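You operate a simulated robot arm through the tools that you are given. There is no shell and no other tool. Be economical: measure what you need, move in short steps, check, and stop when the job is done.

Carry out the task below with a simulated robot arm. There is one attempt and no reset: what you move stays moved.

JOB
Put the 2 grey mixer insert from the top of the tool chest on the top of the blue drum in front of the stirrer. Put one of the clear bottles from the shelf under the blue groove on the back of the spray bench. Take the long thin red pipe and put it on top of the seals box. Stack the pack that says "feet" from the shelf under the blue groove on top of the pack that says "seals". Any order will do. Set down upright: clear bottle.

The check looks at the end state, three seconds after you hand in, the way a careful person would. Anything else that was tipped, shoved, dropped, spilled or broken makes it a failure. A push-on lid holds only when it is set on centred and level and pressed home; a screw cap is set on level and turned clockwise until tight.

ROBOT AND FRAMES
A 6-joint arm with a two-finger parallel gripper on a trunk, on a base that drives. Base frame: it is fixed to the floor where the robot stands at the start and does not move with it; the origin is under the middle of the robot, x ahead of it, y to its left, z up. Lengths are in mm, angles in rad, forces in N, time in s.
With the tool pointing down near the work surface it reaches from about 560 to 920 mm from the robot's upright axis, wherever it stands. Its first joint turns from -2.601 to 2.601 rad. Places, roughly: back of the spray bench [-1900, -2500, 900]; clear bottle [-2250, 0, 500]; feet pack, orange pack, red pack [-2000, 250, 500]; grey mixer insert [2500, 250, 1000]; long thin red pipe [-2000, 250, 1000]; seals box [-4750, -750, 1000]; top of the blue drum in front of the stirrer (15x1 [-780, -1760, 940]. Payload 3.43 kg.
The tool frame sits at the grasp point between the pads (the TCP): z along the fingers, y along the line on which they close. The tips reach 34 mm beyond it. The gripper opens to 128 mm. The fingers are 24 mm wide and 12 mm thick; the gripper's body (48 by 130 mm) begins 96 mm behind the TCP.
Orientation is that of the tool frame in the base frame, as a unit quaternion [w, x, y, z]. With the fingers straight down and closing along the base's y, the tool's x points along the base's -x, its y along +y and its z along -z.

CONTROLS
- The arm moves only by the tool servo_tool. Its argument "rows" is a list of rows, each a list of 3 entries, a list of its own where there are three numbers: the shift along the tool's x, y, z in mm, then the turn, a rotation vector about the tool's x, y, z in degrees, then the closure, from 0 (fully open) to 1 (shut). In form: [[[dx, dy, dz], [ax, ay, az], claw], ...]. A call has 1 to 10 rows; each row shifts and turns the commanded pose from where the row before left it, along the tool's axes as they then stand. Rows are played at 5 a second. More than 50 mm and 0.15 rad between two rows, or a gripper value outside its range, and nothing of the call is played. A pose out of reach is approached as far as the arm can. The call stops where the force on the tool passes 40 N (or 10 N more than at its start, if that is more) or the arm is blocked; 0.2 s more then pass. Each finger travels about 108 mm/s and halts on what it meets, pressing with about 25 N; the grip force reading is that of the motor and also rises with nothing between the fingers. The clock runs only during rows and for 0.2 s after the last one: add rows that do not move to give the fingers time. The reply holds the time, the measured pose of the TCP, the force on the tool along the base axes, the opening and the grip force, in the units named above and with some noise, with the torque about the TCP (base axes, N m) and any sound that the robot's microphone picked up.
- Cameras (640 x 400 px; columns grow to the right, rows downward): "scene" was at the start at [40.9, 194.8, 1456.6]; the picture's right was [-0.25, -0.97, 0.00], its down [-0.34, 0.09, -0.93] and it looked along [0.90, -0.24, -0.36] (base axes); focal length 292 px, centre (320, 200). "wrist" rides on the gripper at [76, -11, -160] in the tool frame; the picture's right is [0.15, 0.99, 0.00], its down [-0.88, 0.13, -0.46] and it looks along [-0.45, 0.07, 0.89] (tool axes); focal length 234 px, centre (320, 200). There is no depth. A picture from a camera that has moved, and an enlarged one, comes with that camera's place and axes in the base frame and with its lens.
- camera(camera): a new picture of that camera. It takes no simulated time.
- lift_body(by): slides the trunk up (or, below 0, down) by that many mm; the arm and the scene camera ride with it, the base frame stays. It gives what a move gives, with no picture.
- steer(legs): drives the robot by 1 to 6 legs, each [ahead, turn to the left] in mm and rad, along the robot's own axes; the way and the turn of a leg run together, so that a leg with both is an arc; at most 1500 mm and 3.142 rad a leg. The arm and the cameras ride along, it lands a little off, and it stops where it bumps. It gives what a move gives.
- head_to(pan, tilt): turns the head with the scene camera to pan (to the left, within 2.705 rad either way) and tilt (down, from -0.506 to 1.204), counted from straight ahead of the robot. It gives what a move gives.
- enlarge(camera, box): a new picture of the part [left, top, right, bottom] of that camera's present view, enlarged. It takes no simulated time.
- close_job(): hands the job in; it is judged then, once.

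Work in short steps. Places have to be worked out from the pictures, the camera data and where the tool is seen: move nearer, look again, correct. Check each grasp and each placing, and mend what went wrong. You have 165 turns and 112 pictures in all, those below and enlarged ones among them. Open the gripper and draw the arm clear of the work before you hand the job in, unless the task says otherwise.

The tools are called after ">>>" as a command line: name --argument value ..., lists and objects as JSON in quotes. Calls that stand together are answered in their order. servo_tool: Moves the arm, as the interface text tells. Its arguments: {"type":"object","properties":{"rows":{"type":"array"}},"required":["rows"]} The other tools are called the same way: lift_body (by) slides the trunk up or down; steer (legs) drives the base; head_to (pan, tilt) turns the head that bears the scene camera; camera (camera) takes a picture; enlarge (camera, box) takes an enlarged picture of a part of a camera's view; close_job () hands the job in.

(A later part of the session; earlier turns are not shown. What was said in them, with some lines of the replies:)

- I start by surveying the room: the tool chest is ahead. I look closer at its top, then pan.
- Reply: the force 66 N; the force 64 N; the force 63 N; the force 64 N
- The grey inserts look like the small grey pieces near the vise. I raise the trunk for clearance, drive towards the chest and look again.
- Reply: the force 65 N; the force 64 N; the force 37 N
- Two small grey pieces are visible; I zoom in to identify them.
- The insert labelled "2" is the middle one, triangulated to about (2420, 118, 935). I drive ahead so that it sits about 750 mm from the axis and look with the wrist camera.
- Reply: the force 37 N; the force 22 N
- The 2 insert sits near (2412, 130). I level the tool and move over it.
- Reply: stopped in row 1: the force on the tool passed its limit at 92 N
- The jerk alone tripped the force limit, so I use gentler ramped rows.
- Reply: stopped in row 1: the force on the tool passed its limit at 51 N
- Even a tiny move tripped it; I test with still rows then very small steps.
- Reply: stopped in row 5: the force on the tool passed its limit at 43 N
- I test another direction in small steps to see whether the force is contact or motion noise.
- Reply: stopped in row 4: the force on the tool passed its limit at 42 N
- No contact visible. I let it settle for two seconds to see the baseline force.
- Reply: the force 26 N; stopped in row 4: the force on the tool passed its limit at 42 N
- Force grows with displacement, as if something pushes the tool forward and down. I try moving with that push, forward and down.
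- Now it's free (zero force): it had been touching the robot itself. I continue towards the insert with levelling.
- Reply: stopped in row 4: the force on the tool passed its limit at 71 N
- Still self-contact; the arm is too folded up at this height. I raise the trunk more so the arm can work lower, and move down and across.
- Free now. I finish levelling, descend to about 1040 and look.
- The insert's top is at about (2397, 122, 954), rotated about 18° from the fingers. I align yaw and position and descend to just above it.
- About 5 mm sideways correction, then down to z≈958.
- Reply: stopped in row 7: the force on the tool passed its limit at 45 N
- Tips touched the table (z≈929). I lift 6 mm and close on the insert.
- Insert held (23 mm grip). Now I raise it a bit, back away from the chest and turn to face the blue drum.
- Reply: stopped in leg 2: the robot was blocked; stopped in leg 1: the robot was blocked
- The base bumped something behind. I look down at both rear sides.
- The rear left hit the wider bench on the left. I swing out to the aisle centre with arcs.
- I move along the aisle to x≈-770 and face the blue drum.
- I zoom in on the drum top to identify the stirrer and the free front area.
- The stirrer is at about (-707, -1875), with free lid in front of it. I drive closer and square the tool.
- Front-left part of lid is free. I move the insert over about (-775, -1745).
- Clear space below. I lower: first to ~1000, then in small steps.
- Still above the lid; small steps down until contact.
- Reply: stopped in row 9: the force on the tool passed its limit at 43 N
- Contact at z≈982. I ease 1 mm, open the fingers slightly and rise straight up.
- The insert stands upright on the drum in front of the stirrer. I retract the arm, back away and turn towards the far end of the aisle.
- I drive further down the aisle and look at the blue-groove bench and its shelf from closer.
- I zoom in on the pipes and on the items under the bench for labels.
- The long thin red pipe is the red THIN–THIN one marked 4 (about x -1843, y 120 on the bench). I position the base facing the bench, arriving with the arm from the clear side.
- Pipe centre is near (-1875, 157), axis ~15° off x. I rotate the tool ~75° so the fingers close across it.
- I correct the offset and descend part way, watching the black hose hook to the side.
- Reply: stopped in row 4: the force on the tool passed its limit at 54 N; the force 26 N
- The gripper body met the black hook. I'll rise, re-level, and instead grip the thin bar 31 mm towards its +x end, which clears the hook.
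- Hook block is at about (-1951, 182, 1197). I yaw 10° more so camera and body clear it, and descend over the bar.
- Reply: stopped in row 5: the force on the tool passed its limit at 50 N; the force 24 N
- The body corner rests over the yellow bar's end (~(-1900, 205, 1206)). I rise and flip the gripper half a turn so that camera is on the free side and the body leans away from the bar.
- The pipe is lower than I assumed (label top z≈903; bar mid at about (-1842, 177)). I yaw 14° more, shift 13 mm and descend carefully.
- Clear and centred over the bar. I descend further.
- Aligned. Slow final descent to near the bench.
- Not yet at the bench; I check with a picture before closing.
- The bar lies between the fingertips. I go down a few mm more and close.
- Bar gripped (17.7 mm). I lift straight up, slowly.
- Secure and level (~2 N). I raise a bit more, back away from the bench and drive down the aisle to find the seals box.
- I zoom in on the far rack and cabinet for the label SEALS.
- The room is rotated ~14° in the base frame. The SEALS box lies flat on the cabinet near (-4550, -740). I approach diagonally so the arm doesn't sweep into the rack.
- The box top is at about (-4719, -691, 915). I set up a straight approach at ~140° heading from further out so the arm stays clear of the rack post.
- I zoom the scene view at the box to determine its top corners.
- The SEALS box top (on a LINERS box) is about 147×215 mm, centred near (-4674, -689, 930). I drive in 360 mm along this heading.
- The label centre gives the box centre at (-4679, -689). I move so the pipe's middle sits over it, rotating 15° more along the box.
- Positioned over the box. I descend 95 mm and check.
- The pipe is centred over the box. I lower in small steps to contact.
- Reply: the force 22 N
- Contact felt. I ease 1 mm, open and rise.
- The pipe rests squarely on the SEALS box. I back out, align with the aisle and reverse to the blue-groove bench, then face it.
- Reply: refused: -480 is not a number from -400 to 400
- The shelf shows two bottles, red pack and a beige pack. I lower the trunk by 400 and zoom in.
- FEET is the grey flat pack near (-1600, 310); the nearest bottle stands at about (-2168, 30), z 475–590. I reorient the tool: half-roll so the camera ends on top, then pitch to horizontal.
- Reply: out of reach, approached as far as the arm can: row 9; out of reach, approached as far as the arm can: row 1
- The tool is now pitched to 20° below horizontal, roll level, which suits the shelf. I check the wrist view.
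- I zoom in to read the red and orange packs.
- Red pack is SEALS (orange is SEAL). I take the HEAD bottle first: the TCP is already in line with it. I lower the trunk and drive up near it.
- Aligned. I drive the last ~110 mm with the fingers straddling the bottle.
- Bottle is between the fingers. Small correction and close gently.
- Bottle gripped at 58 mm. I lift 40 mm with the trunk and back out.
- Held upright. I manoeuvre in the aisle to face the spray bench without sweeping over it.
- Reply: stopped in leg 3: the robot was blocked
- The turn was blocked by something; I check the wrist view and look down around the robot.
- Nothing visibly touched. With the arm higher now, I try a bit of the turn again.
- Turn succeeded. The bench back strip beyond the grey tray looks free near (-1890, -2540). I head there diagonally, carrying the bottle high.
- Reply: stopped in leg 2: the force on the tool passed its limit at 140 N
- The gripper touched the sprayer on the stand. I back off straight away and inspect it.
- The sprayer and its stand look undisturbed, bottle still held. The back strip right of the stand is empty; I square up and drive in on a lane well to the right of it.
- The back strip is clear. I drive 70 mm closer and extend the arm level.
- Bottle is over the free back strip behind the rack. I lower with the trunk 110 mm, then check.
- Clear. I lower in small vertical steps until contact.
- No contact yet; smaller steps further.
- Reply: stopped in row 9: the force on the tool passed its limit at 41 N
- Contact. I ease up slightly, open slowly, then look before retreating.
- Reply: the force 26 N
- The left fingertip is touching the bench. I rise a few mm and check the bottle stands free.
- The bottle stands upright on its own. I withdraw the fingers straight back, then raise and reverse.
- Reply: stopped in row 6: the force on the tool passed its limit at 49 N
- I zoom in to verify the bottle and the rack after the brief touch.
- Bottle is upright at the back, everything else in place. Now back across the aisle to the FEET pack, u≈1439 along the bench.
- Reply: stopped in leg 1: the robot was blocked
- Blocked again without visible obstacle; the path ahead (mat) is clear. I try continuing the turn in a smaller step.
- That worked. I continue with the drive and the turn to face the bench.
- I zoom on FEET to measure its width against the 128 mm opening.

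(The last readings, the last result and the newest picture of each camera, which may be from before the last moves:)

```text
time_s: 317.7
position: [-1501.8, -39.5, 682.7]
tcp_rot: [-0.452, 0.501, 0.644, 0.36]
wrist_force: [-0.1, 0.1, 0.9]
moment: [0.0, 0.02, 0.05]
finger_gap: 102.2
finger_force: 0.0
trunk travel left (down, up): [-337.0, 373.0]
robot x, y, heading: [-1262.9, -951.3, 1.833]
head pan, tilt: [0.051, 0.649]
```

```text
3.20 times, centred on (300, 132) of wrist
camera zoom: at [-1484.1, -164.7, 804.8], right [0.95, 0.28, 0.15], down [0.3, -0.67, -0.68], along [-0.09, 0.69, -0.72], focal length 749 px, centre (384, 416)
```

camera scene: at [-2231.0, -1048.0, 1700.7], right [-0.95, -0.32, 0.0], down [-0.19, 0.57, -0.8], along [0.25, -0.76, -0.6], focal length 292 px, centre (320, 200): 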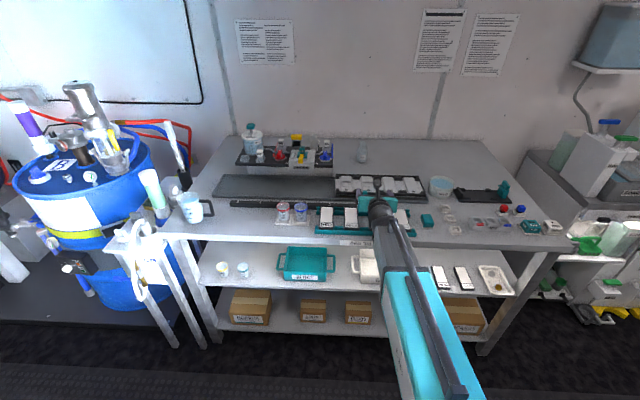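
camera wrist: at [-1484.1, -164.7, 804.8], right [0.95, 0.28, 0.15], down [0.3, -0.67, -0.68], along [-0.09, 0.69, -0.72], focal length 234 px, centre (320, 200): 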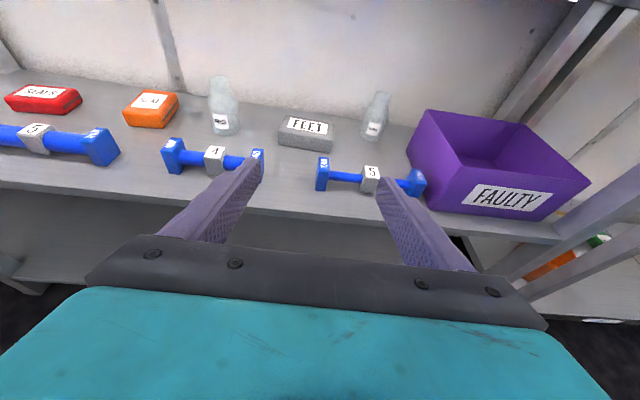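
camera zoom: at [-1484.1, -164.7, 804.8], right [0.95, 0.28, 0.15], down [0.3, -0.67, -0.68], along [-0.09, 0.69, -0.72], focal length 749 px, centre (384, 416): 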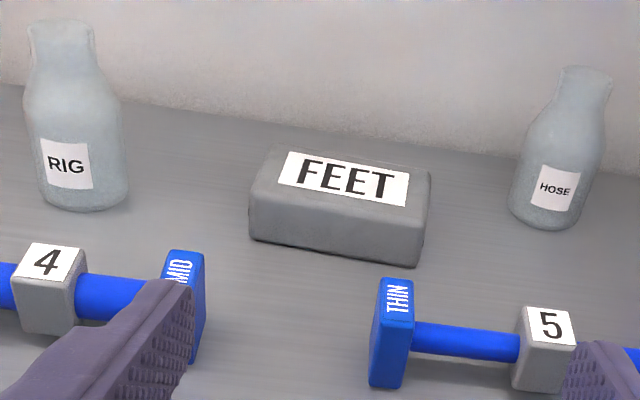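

FEET is ~115 mm wide (fits 128), shelf at z≈500, front centre near (-1600, 265). I pitch a little more, set TCP height ~600, correct laterally and open fully.

>>> lift_body --by -80

>>> servo_tool --rows '[[[0, -2, 0], [0, -1, 0], 0], [[0, -4, 0], [0, -2.5, 0], 0], [[0, -5, 0], [0, -3, 0], 0], [[0, -3, 0], [0, -1.5, 0], 0], [[0, 0, 0], [0, 0, 0], 0]]'

>>> steer --legs '[[215, 0]]'

>>> camera --camera "wrist"

```text
time_s: 318.9
position: [-1501.6, -39.9, 601.4]
tcp_rot: [-0.453, 0.501, 0.644, 0.359]
wrist_force: [-0.3, 0.7, 0.1]
moment: [0.0, -0.01, 0.02]
finger_gap: 102.4
finger_force: 0.0
trunk travel left (down, up): [-257.0, 453.0]
robot x, y, heading: [-1262.9, -952.6, 1.827]
head pan, tilt: [0.051, 0.649]
```

```text
time_s: 320.1
position: [-1516.0, -42.7, 602.5]
tcp_rot: [-0.405, 0.527, 0.673, 0.324]
wrist_force: [-0.5, -0.1, -0.5]
moment: [0.0, -0.02, 0.03]
finger_gap: 128.0
finger_force: 0.1
trunk travel left (down, up): [-257.0, 453.0]
robot x, y, heading: [-1261.9, -953.5, 1.831]
head pan, tilt: [0.051, 0.649]
```

```text
time_s: 321.9
position: [-1571.2, 165.9, 601.3]
tcp_rot: [-0.405, 0.526, 0.674, 0.324]
wrist_force: [0.0, -0.7, -0.3]
moment: [0.0, 0.01, 0.0]
finger_gap: 128.0
finger_force: 0.0
trunk travel left (down, up): [-257.0, 453.0]
robot x, y, heading: [-1318.1, -735.9, 1.831]
head pan, tilt: [0.051, 0.649]
```

```text
19 pictures are left
camera wrist: at [-1558.7, 59.0, 740.7], right [0.94, 0.3, 0.14], down [0.32, -0.76, -0.57], along [-0.06, 0.58, -0.81], focal length 234 px, centre (320, 200)
```

wrist: 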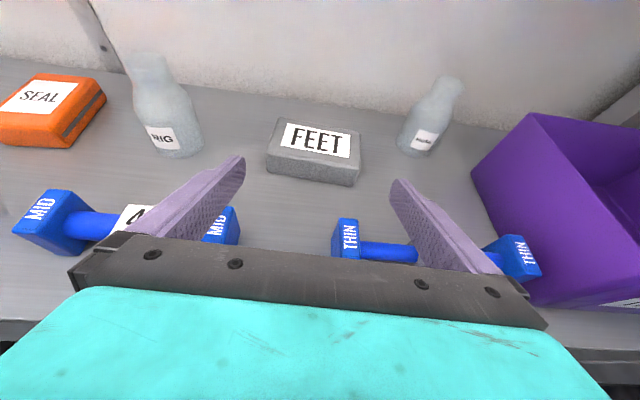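

FEET's front centre refines to (-1597, 257); TCP is in line. I drive 125 mm to be above it, then view.

>>> steer --legs '[[122, 0]]'

>>> camera --camera "wrist"

```text
time_s: 323.2
position: [-1602.2, 285.8, 603.1]
tcp_rot: [-0.405, 0.527, 0.673, 0.324]
wrist_force: [-0.7, -0.2, -0.3]
moment: [-0.04, 0.01, 0.02]
finger_gap: 128.0
finger_force: 0.2
trunk travel left (down, up): [-257.0, 453.0]
robot x, y, heading: [-1349.6, -620.9, 1.829]
head pan, tilt: [0.051, 0.649]
```

```text
18 pictures are left
camera wrist: at [-1590.4, 177.9, 740.8], right [0.94, 0.3, 0.14], down [0.32, -0.76, -0.57], along [-0.06, 0.58, -0.81], focal length 234 px, centre (320, 200)
```

wrist: 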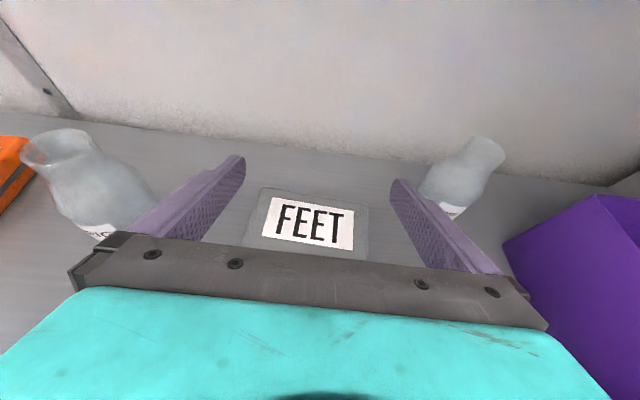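

Nearly centred; shift 3 mm left and lower to just above the pack, then check the side gaps.

>>> servo_tool --rows '[[[0, -1.5, 0], [0, 0, 0], 0], [[0, -1.5, 0], [0, 0, 0.6], 0], [[0, 0, 0], [0, 0, 0.6], 0]]'

>>> lift_body --by -36

>>> camera --camera "wrist"

```text
time_s: 324.1
position: [-1606.2, 284.9, 602.6]
tcp_rot: [-0.408, 0.534, 0.668, 0.32]
wrist_force: [-0.2, -0.1, 0.1]
moment: [0.01, 0.01, -0.03]
finger_gap: 128.2
finger_force: 0.1
trunk travel left (down, up): [-257.0, 453.0]
robot x, y, heading: [-1351.8, -623.5, 1.834]
head pan, tilt: [0.051, 0.649]
```

```text
time_s: 324.9
position: [-1606.8, 284.2, 566.0]
tcp_rot: [-0.409, 0.533, 0.668, 0.319]
wrist_force: [0.7, -0.4, 0.2]
moment: [-0.02, 0.01, -0.01]
finger_gap: 127.9
finger_force: 0.1
trunk travel left (down, up): [-221.0, 489.0]
robot x, y, heading: [-1352.3, -621.1, 1.834]
head pan, tilt: [0.051, 0.649]
```

```text
17 pictures are left
camera wrist: at [-1591.8, 178.0, 705.0], right [0.95, 0.29, 0.12], down [0.31, -0.76, -0.57], along [-0.07, 0.58, -0.81], focal length 234 px, centre (320, 200)
```

wrist: 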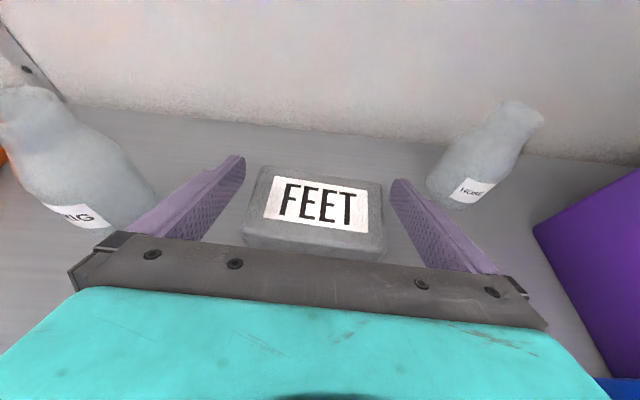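

Gaps are balanced. I lower in small steps around the pack.

>>> servo_tool --rows '[[[-2.7, 0.5, 1.4], [0, 0, 0], 0], [[-4.4, 0.5, 2.3], [0, 0, 0], 0], [[-4.4, 0, 2.3], [0, 0, 0], 0], [[-4.4, 0, 2.3], [0, 0, 0], 0], [[-4.4, 0, 2.3], [0, 0, 0], 0], [[-4.4, 0, 2.3], [0, 0, 0], 0], [[-3.5, 0, 1.8], [0, 0, 0], 0], [[-2.7, 0, 1.4], [0, 0, 0], 0], [[0, 0, 0], [0, 0, 0], 0]]'

>>> camera --camera "wrist"

```text
time_s: 326.9
position: [-1606.1, 284.8, 530.3]
tcp_rot: [-0.409, 0.533, 0.668, 0.32]
wrist_force: [0.1, 0.7, -0.2]
moment: [0.03, 0.01, -0.02]
finger_gap: 128.1
finger_force: 0.0
trunk travel left (down, up): [-221.0, 489.0]
robot x, y, heading: [-1351.6, -622.5, 1.831]
head pan, tilt: [0.051, 0.649]
```

```text
16 pictures are left
camera wrist: at [-1591.2, 178.3, 670.3], right [0.95, 0.29, 0.12], down [0.31, -0.76, -0.57], along [-0.07, 0.58, -0.81], focal length 234 px, centre (320, 200)
```

wrist: 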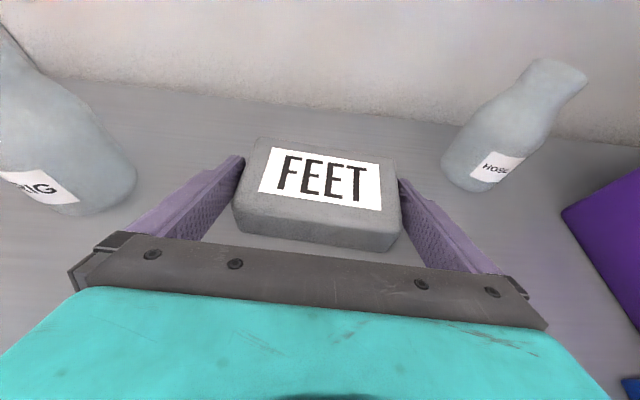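

Pack is between the fingers. I close.

>>> servo_tool --rows '[[[0, 0, 0], [0, 0, 0], 0.05], [[0, 0, 0], [0, 0, 0], 0.1], [[0, 0, 0], [0, 0, 0], 0.2], [[0, 0, 0], [0, 0, 0], 0.3], [[0, 0, 0], [0, 0, 0], 0.3]]'

>>> lift_body --by 70

>>> camera --camera "wrist"

```text
time_s: 328.1
position: [-1604.6, 284.9, 531.3]
tcp_rot: [-0.409, 0.533, 0.668, 0.32]
wrist_force: [1.1, 0.4, 0.9]
moment: [0.12, -0.15, -0.04]
finger_gap: 119.7
finger_force: 25.0
trunk travel left (down, up): [-221.0, 489.0]
robot x, y, heading: [-1349.5, -621.9, 1.828]
head pan, tilt: [0.051, 0.649]
```

```text
time_s: 329.1
position: [-1605.0, 284.0, 600.4]
tcp_rot: [-0.408, 0.534, 0.668, 0.321]
wrist_force: [-0.1, 0.3, -1.7]
moment: [-0.02, 0.04, 0.01]
finger_gap: 119.9
finger_force: 24.7
trunk travel left (down, up): [-291.0, 419.0]
robot x, y, heading: [-1348.8, -620.9, 1.832]
head pan, tilt: [0.051, 0.649]
```

```text
15 pictures are left
camera wrist: at [-1591.2, 178.4, 740.1], right [0.95, 0.29, 0.12], down [0.31, -0.76, -0.57], along [-0.07, 0.58, -0.81], focal length 234 px, centre (320, 200)
```

wrist: 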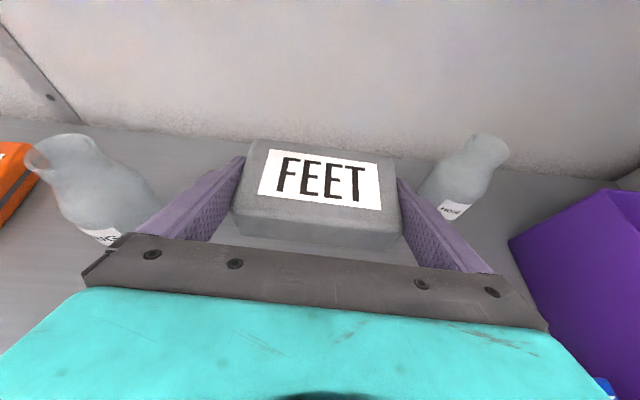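

FEET is held (bottom ~31 mm below TCP). I reverse out, shift along the aisle 537 mm and face the SEALS pack.

>>> steer --legs '[[-360, 0], [0, 0.8], [0, 0.77], [537, 0], [0, -0.8], [0, -0.77]]'

>>> camera --camera "wrist"

```text
time_s: 345.9
position: [-2035.2, -210.3, 600.4]
tcp_rot: [-0.408, 0.532, 0.67, 0.319]
wrist_force: [-0.6, -0.5, -0.9]
moment: [-0.01, 0.01, -0.01]
finger_gap: 119.7
finger_force: 25.2
trunk travel left (down, up): [-291.0, 419.0]
robot x, y, heading: [-1752.2, -1107.8, 1.843]
head pan, tilt: [0.051, 0.649]
```

```text
14 pictures are left
camera wrist: at [-2020.3, -315.7, 740.0], right [0.95, 0.29, 0.12], down [0.31, -0.76, -0.57], along [-0.08, 0.58, -0.81], focal length 234 px, centre (320, 200)
```

wrist: 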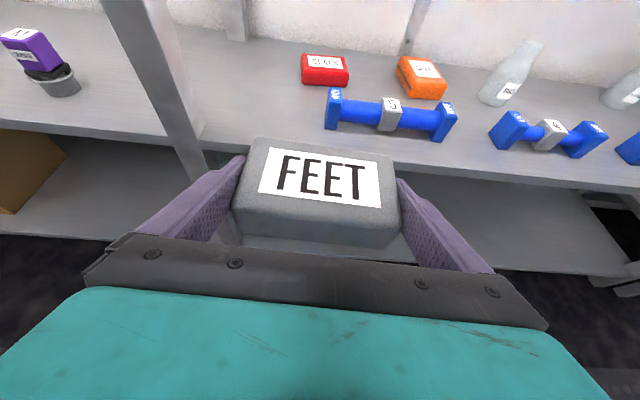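

SEALS is ahead, near (-2122, 143). I shift 10 mm right and approach to check alignment.

>>> servo_tool --rows '[[[0, 2, 0], [0, 0, 0], 0.3], [[0, 4, 0], [0, 0, 0], 0.3], [[0, 4, 0], [0, 0, 0], 0.3], [[0, 1, 0], [0, 0, 0], 0.3]]'

>>> steer --legs '[[230, 0]]'

>>> camera --camera "wrist"

```text
time_s: 346.9
position: [-2023.6, -207.0, 600.4]
tcp_rot: [-0.409, 0.532, 0.67, 0.319]
wrist_force: [0.1, 0.2, -2.2]
moment: [-0.04, 0.0, -0.01]
finger_gap: 119.8
finger_force: 25.0
trunk travel left (down, up): [-291.0, 419.0]
robot x, y, heading: [-1755.4, -1112.6, 1.839]
head pan, tilt: [0.051, 0.649]
```

```text
time_s: 348.8
position: [-2087.4, 14.7, 600.9]
tcp_rot: [-0.409, 0.532, 0.67, 0.319]
wrist_force: [-0.3, -0.3, -1.7]
moment: [-0.03, 0.0, 0.03]
finger_gap: 119.6
finger_force: 24.8
trunk travel left (down, up): [-291.0, 419.0]
robot x, y, heading: [-1818.2, -889.7, 1.841]
head pan, tilt: [0.051, 0.649]
```

```text
13 pictures are left
camera wrist: at [-2072.4, -91.1, 739.9], right [0.95, 0.29, 0.12], down [0.31, -0.76, -0.57], along [-0.08, 0.58, -0.81], focal length 234 px, centre (320, 200)
```

wrist: 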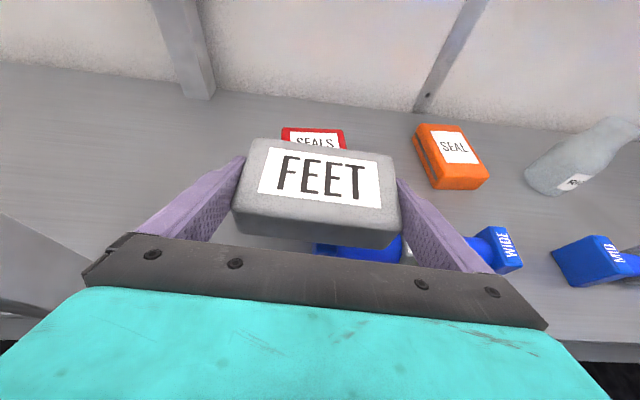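

SEALS centre is about (-2126, 145), top ~530; in line within 3 mm. I drive 130 mm forward above it.

>>> steer --legs '[[130, 0]]'

>>> camera --camera "wrist"

```text
time_s: 350.2
position: [-2122.0, 142.2, 600.5]
tcp_rot: [-0.409, 0.532, 0.67, 0.318]
wrist_force: [0.1, 0.1, -1.8]
moment: [-0.04, 0.01, 0.02]
finger_gap: 119.7
finger_force: 25.3
trunk travel left (down, up): [-291.0, 419.0]
robot x, y, heading: [-1854.7, -759.5, 1.843]
head pan, tilt: [0.051, 0.649]
```

```text
12 pictures are left
camera wrist: at [-2108.3, 35.7, 740.0], right [0.95, 0.3, 0.12], down [0.31, -0.76, -0.57], along [-0.08, 0.58, -0.81], focal length 234 px, centre (320, 200)
```

wrist: 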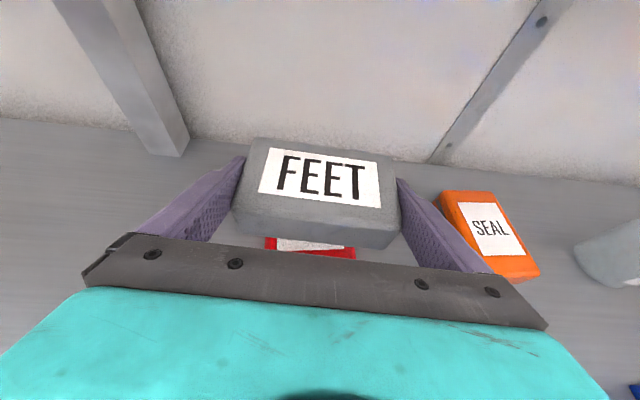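

FEET is over SEALS within a few mm. A small correction, then lower gradually to contact.

>>> servo_tool --rows '[[[1.4, -1.5, 2.7], [0, 0, 0], 0.3], [[1.4, -1.5, 2.7], [0, 0, 0], 0.3], [[-3.5, 0, 1.9], [0, 0, 0], 0.3], [[-4.4, 0, 2.3], [0, 0, 0], 0.3], [[-4.4, 0, 2.3], [0, 0, 0], 0.3], [[-4.4, 0, 2.3], [0, 0, 0], 0.3], [[-3.5, 0, 1.9], [0, 0, 0], 0.3], [[-2.7, 0, 1.4], [0, 0, 0], 0.3], [[0, 0, 0], [0, 0, 0], 0.3]]'

>>> servo_tool --rows '[[[-1.8, 0, 0.9], [0, 0, 0], 0.3], [[-1.8, 0, 0.9], [0, 0, 0], 0.3], [[-1.8, 0, 0.9], [0, 0, 0], 0.3], [[-1.8, 0, 0.9], [0, 0, 0], 0.3], [[-1.8, 0, 0.9], [0, 0, 0], 0.3], [[-1.8, 0, 0.9], [0, 0, 0], 0.3], [[-1.8, 0, 0.9], [0, 0, 0], 0.3], [[-1.8, 0, 0.9], [0, 0, 0], 0.3]]'

```text
time_s: 352.2
position: [-2129.1, 147.3, 575.2]
tcp_rot: [-0.409, 0.532, 0.669, 0.319]
wrist_force: [-0.9, 0.8, -1.3]
moment: [-0.05, -0.01, -0.05]
finger_gap: 119.8
finger_force: 25.2
trunk travel left (down, up): [-291.0, 419.0]
robot x, y, heading: [-1855.2, -761.7, 1.843]
head pan, tilt: [0.051, 0.649]
```

```text
time_s: 354.0
position: [-2128.7, 147.5, 560.1]
tcp_rot: [-0.409, 0.531, 0.669, 0.32]
wrist_force: [-0.4, -0.7, 9.3]
moment: [-0.02, -0.52, -0.03]
finger_gap: 119.6
finger_force: 24.9
trunk travel left (down, up): [-291.0, 419.0]
robot x, y, heading: [-1852.6, -761.0, 1.846]
head pan, tilt: [0.051, 0.649]
```

Contact at z≈560. One mm more, then open slowly and look.

>>> servo_tool --rows '[[[-0.9, 0, 0.4], [0, 0, 0], 0.3], [[0, 0, 0], [0, 0, 0], 0.3], [[0, 0, 0], [0, 0, 0], 0.05], [[0, 0, 0], [0, 0, 0], 0.02], [[0, 0, 0], [0, 0, 0], 0], [[0, 0, 0], [0, 0, 0], 0], [[0, 0, 0], [0, 0, 0], 0]]'

>>> camera --camera "wrist"

```text
time_s: 355.6
position: [-2127.0, 147.1, 557.3]
tcp_rot: [-0.41, 0.531, 0.67, 0.318]
wrist_force: [-0.2, 0.2, 0.3]
moment: [0.0, 0.01, 0.0]
finger_gap: 127.9
finger_force: 0.0
trunk travel left (down, up): [-291.0, 419.0]
robot x, y, heading: [-1852.5, -761.1, 1.842]
head pan, tilt: [0.051, 0.649]
```

```text
11 pictures are left
camera wrist: at [-2113.2, 40.3, 696.9], right [0.95, 0.3, 0.12], down [0.31, -0.76, -0.57], along [-0.08, 0.58, -0.81], focal length 234 px, centre (320, 200)
```

wrist: 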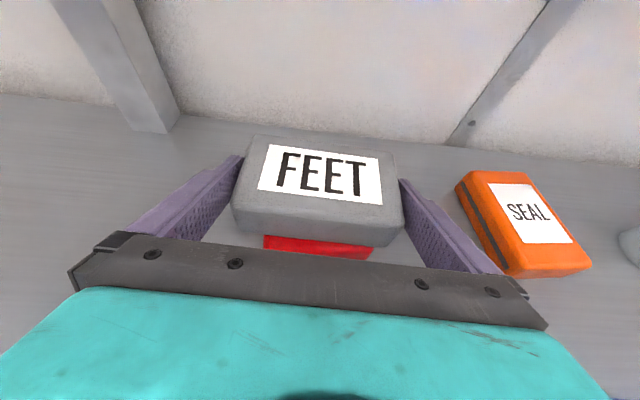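

FEET rests on SEALS, forces zero. I raise the fingers straight up with the trunk and reverse out.

>>> servo_tool --rows '[[[2, 0, -1], [0, 0, 0], 0], [[4, 0, -2], [0, 0, 0], 0], [[7, 0, -3.6], [0, 0, 0], 0], [[9, 0, -4.7], [0, 0, 0], 0], [[9, 0, -4.7], [0, 0, 0], 0], [[9, 0, -4.7], [0, 0, 0], 0], [[6, 0, -3.1], [0, 0, 0], 0]]'

>>> camera --camera "wrist"

```text
time_s: 357.2
position: [-2128.6, 147.4, 608.6]
tcp_rot: [-0.409, 0.532, 0.67, 0.318]
wrist_force: [0.1, 0.5, 0.1]
moment: [-0.01, 0.02, -0.02]
finger_gap: 127.9
finger_force: 0.1
trunk travel left (down, up): [-291.0, 419.0]
robot x, y, heading: [-1852.6, -757.7, 1.846]
head pan, tilt: [0.051, 0.649]
```

```text
10 pictures are left
camera wrist: at [-2112.9, 40.8, 748.5], right [0.95, 0.3, 0.12], down [0.31, -0.76, -0.57], along [-0.08, 0.58, -0.81], focal length 234 px, centre (320, 200)
```

wrist: 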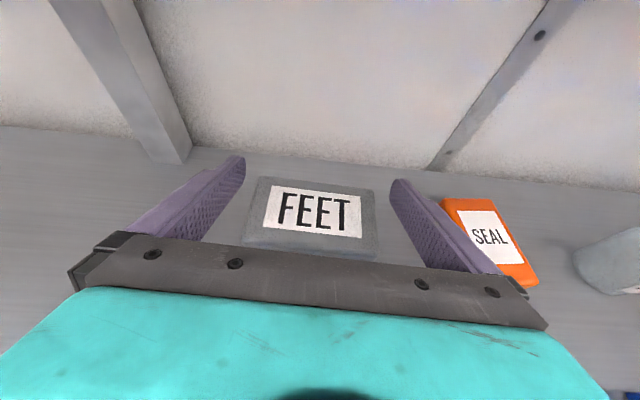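

Released cleanly. I reverse out and look back at the stack.

>>> steer --legs '[[-380, 0]]'

>>> enlarge --camera "wrist" --box '[200, 20, 480, 180]'

>>> camera --camera "scene"

```text
time_s: 359.9
position: [-2020.6, -223.5, 608.5]
tcp_rot: [-0.409, 0.532, 0.669, 0.32]
wrist_force: [1.3, 0.0, 0.4]
moment: [-0.02, -0.03, 0.0]
finger_gap: 128.1
finger_force: 0.1
trunk travel left (down, up): [-291.0, 419.0]
robot x, y, heading: [-1747.3, -1132.5, 1.839]
head pan, tilt: [0.051, 0.649]
```

```text
2.29 times, centred on (340, 100) of wrist
camera zoom: at [-2006.3, -329.5, 748.4], right [0.95, 0.29, 0.12], down [0.31, -0.76, -0.57], along [-0.07, 0.58, -0.81], focal length 535 px, centre (274, 429)
```

zoom: 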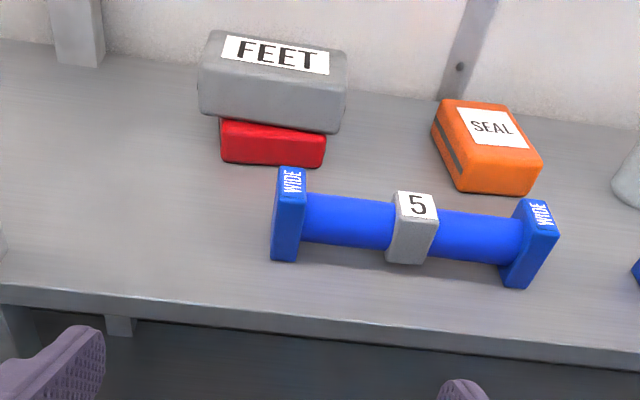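

```text
8 pictures are left
camera scene: at [-1928.5, -1138.5, 1284.7], right [0.95, 0.32, 0.0], down [0.19, -0.57, -0.8], along [-0.25, 0.76, -0.6], focal length 292 px, centre (320, 200)
```

scene: 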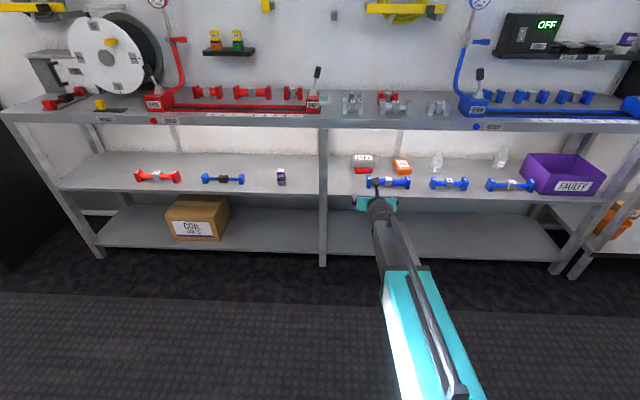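

FEET sits stably on SEALS, the gripper is open and the arm clear in the aisle. Everything is placed, so I hand in.

>>> close_job

```text
The job is handed in.
```

The job is handed in, and all four placements looked right in the last pictures I took of each:

- **Mixer insert:** the one labelled 2 stands upright on the blue drum in front of the stirrer.
- **Clear bottle:** the one labelled HEAD stands upright on the back of the spray bench.
- **Red pipe:** the long thin one lies on top of the seals box.
- **Packs:** FEET is stacked on SEALS.

The gripper touched a few things on the way: the hose-holder bar above the blue-groove bench, the sprayer stand and something next to the bottle on the spray bench. They looked undisturbed in the pictures I took afterwards.
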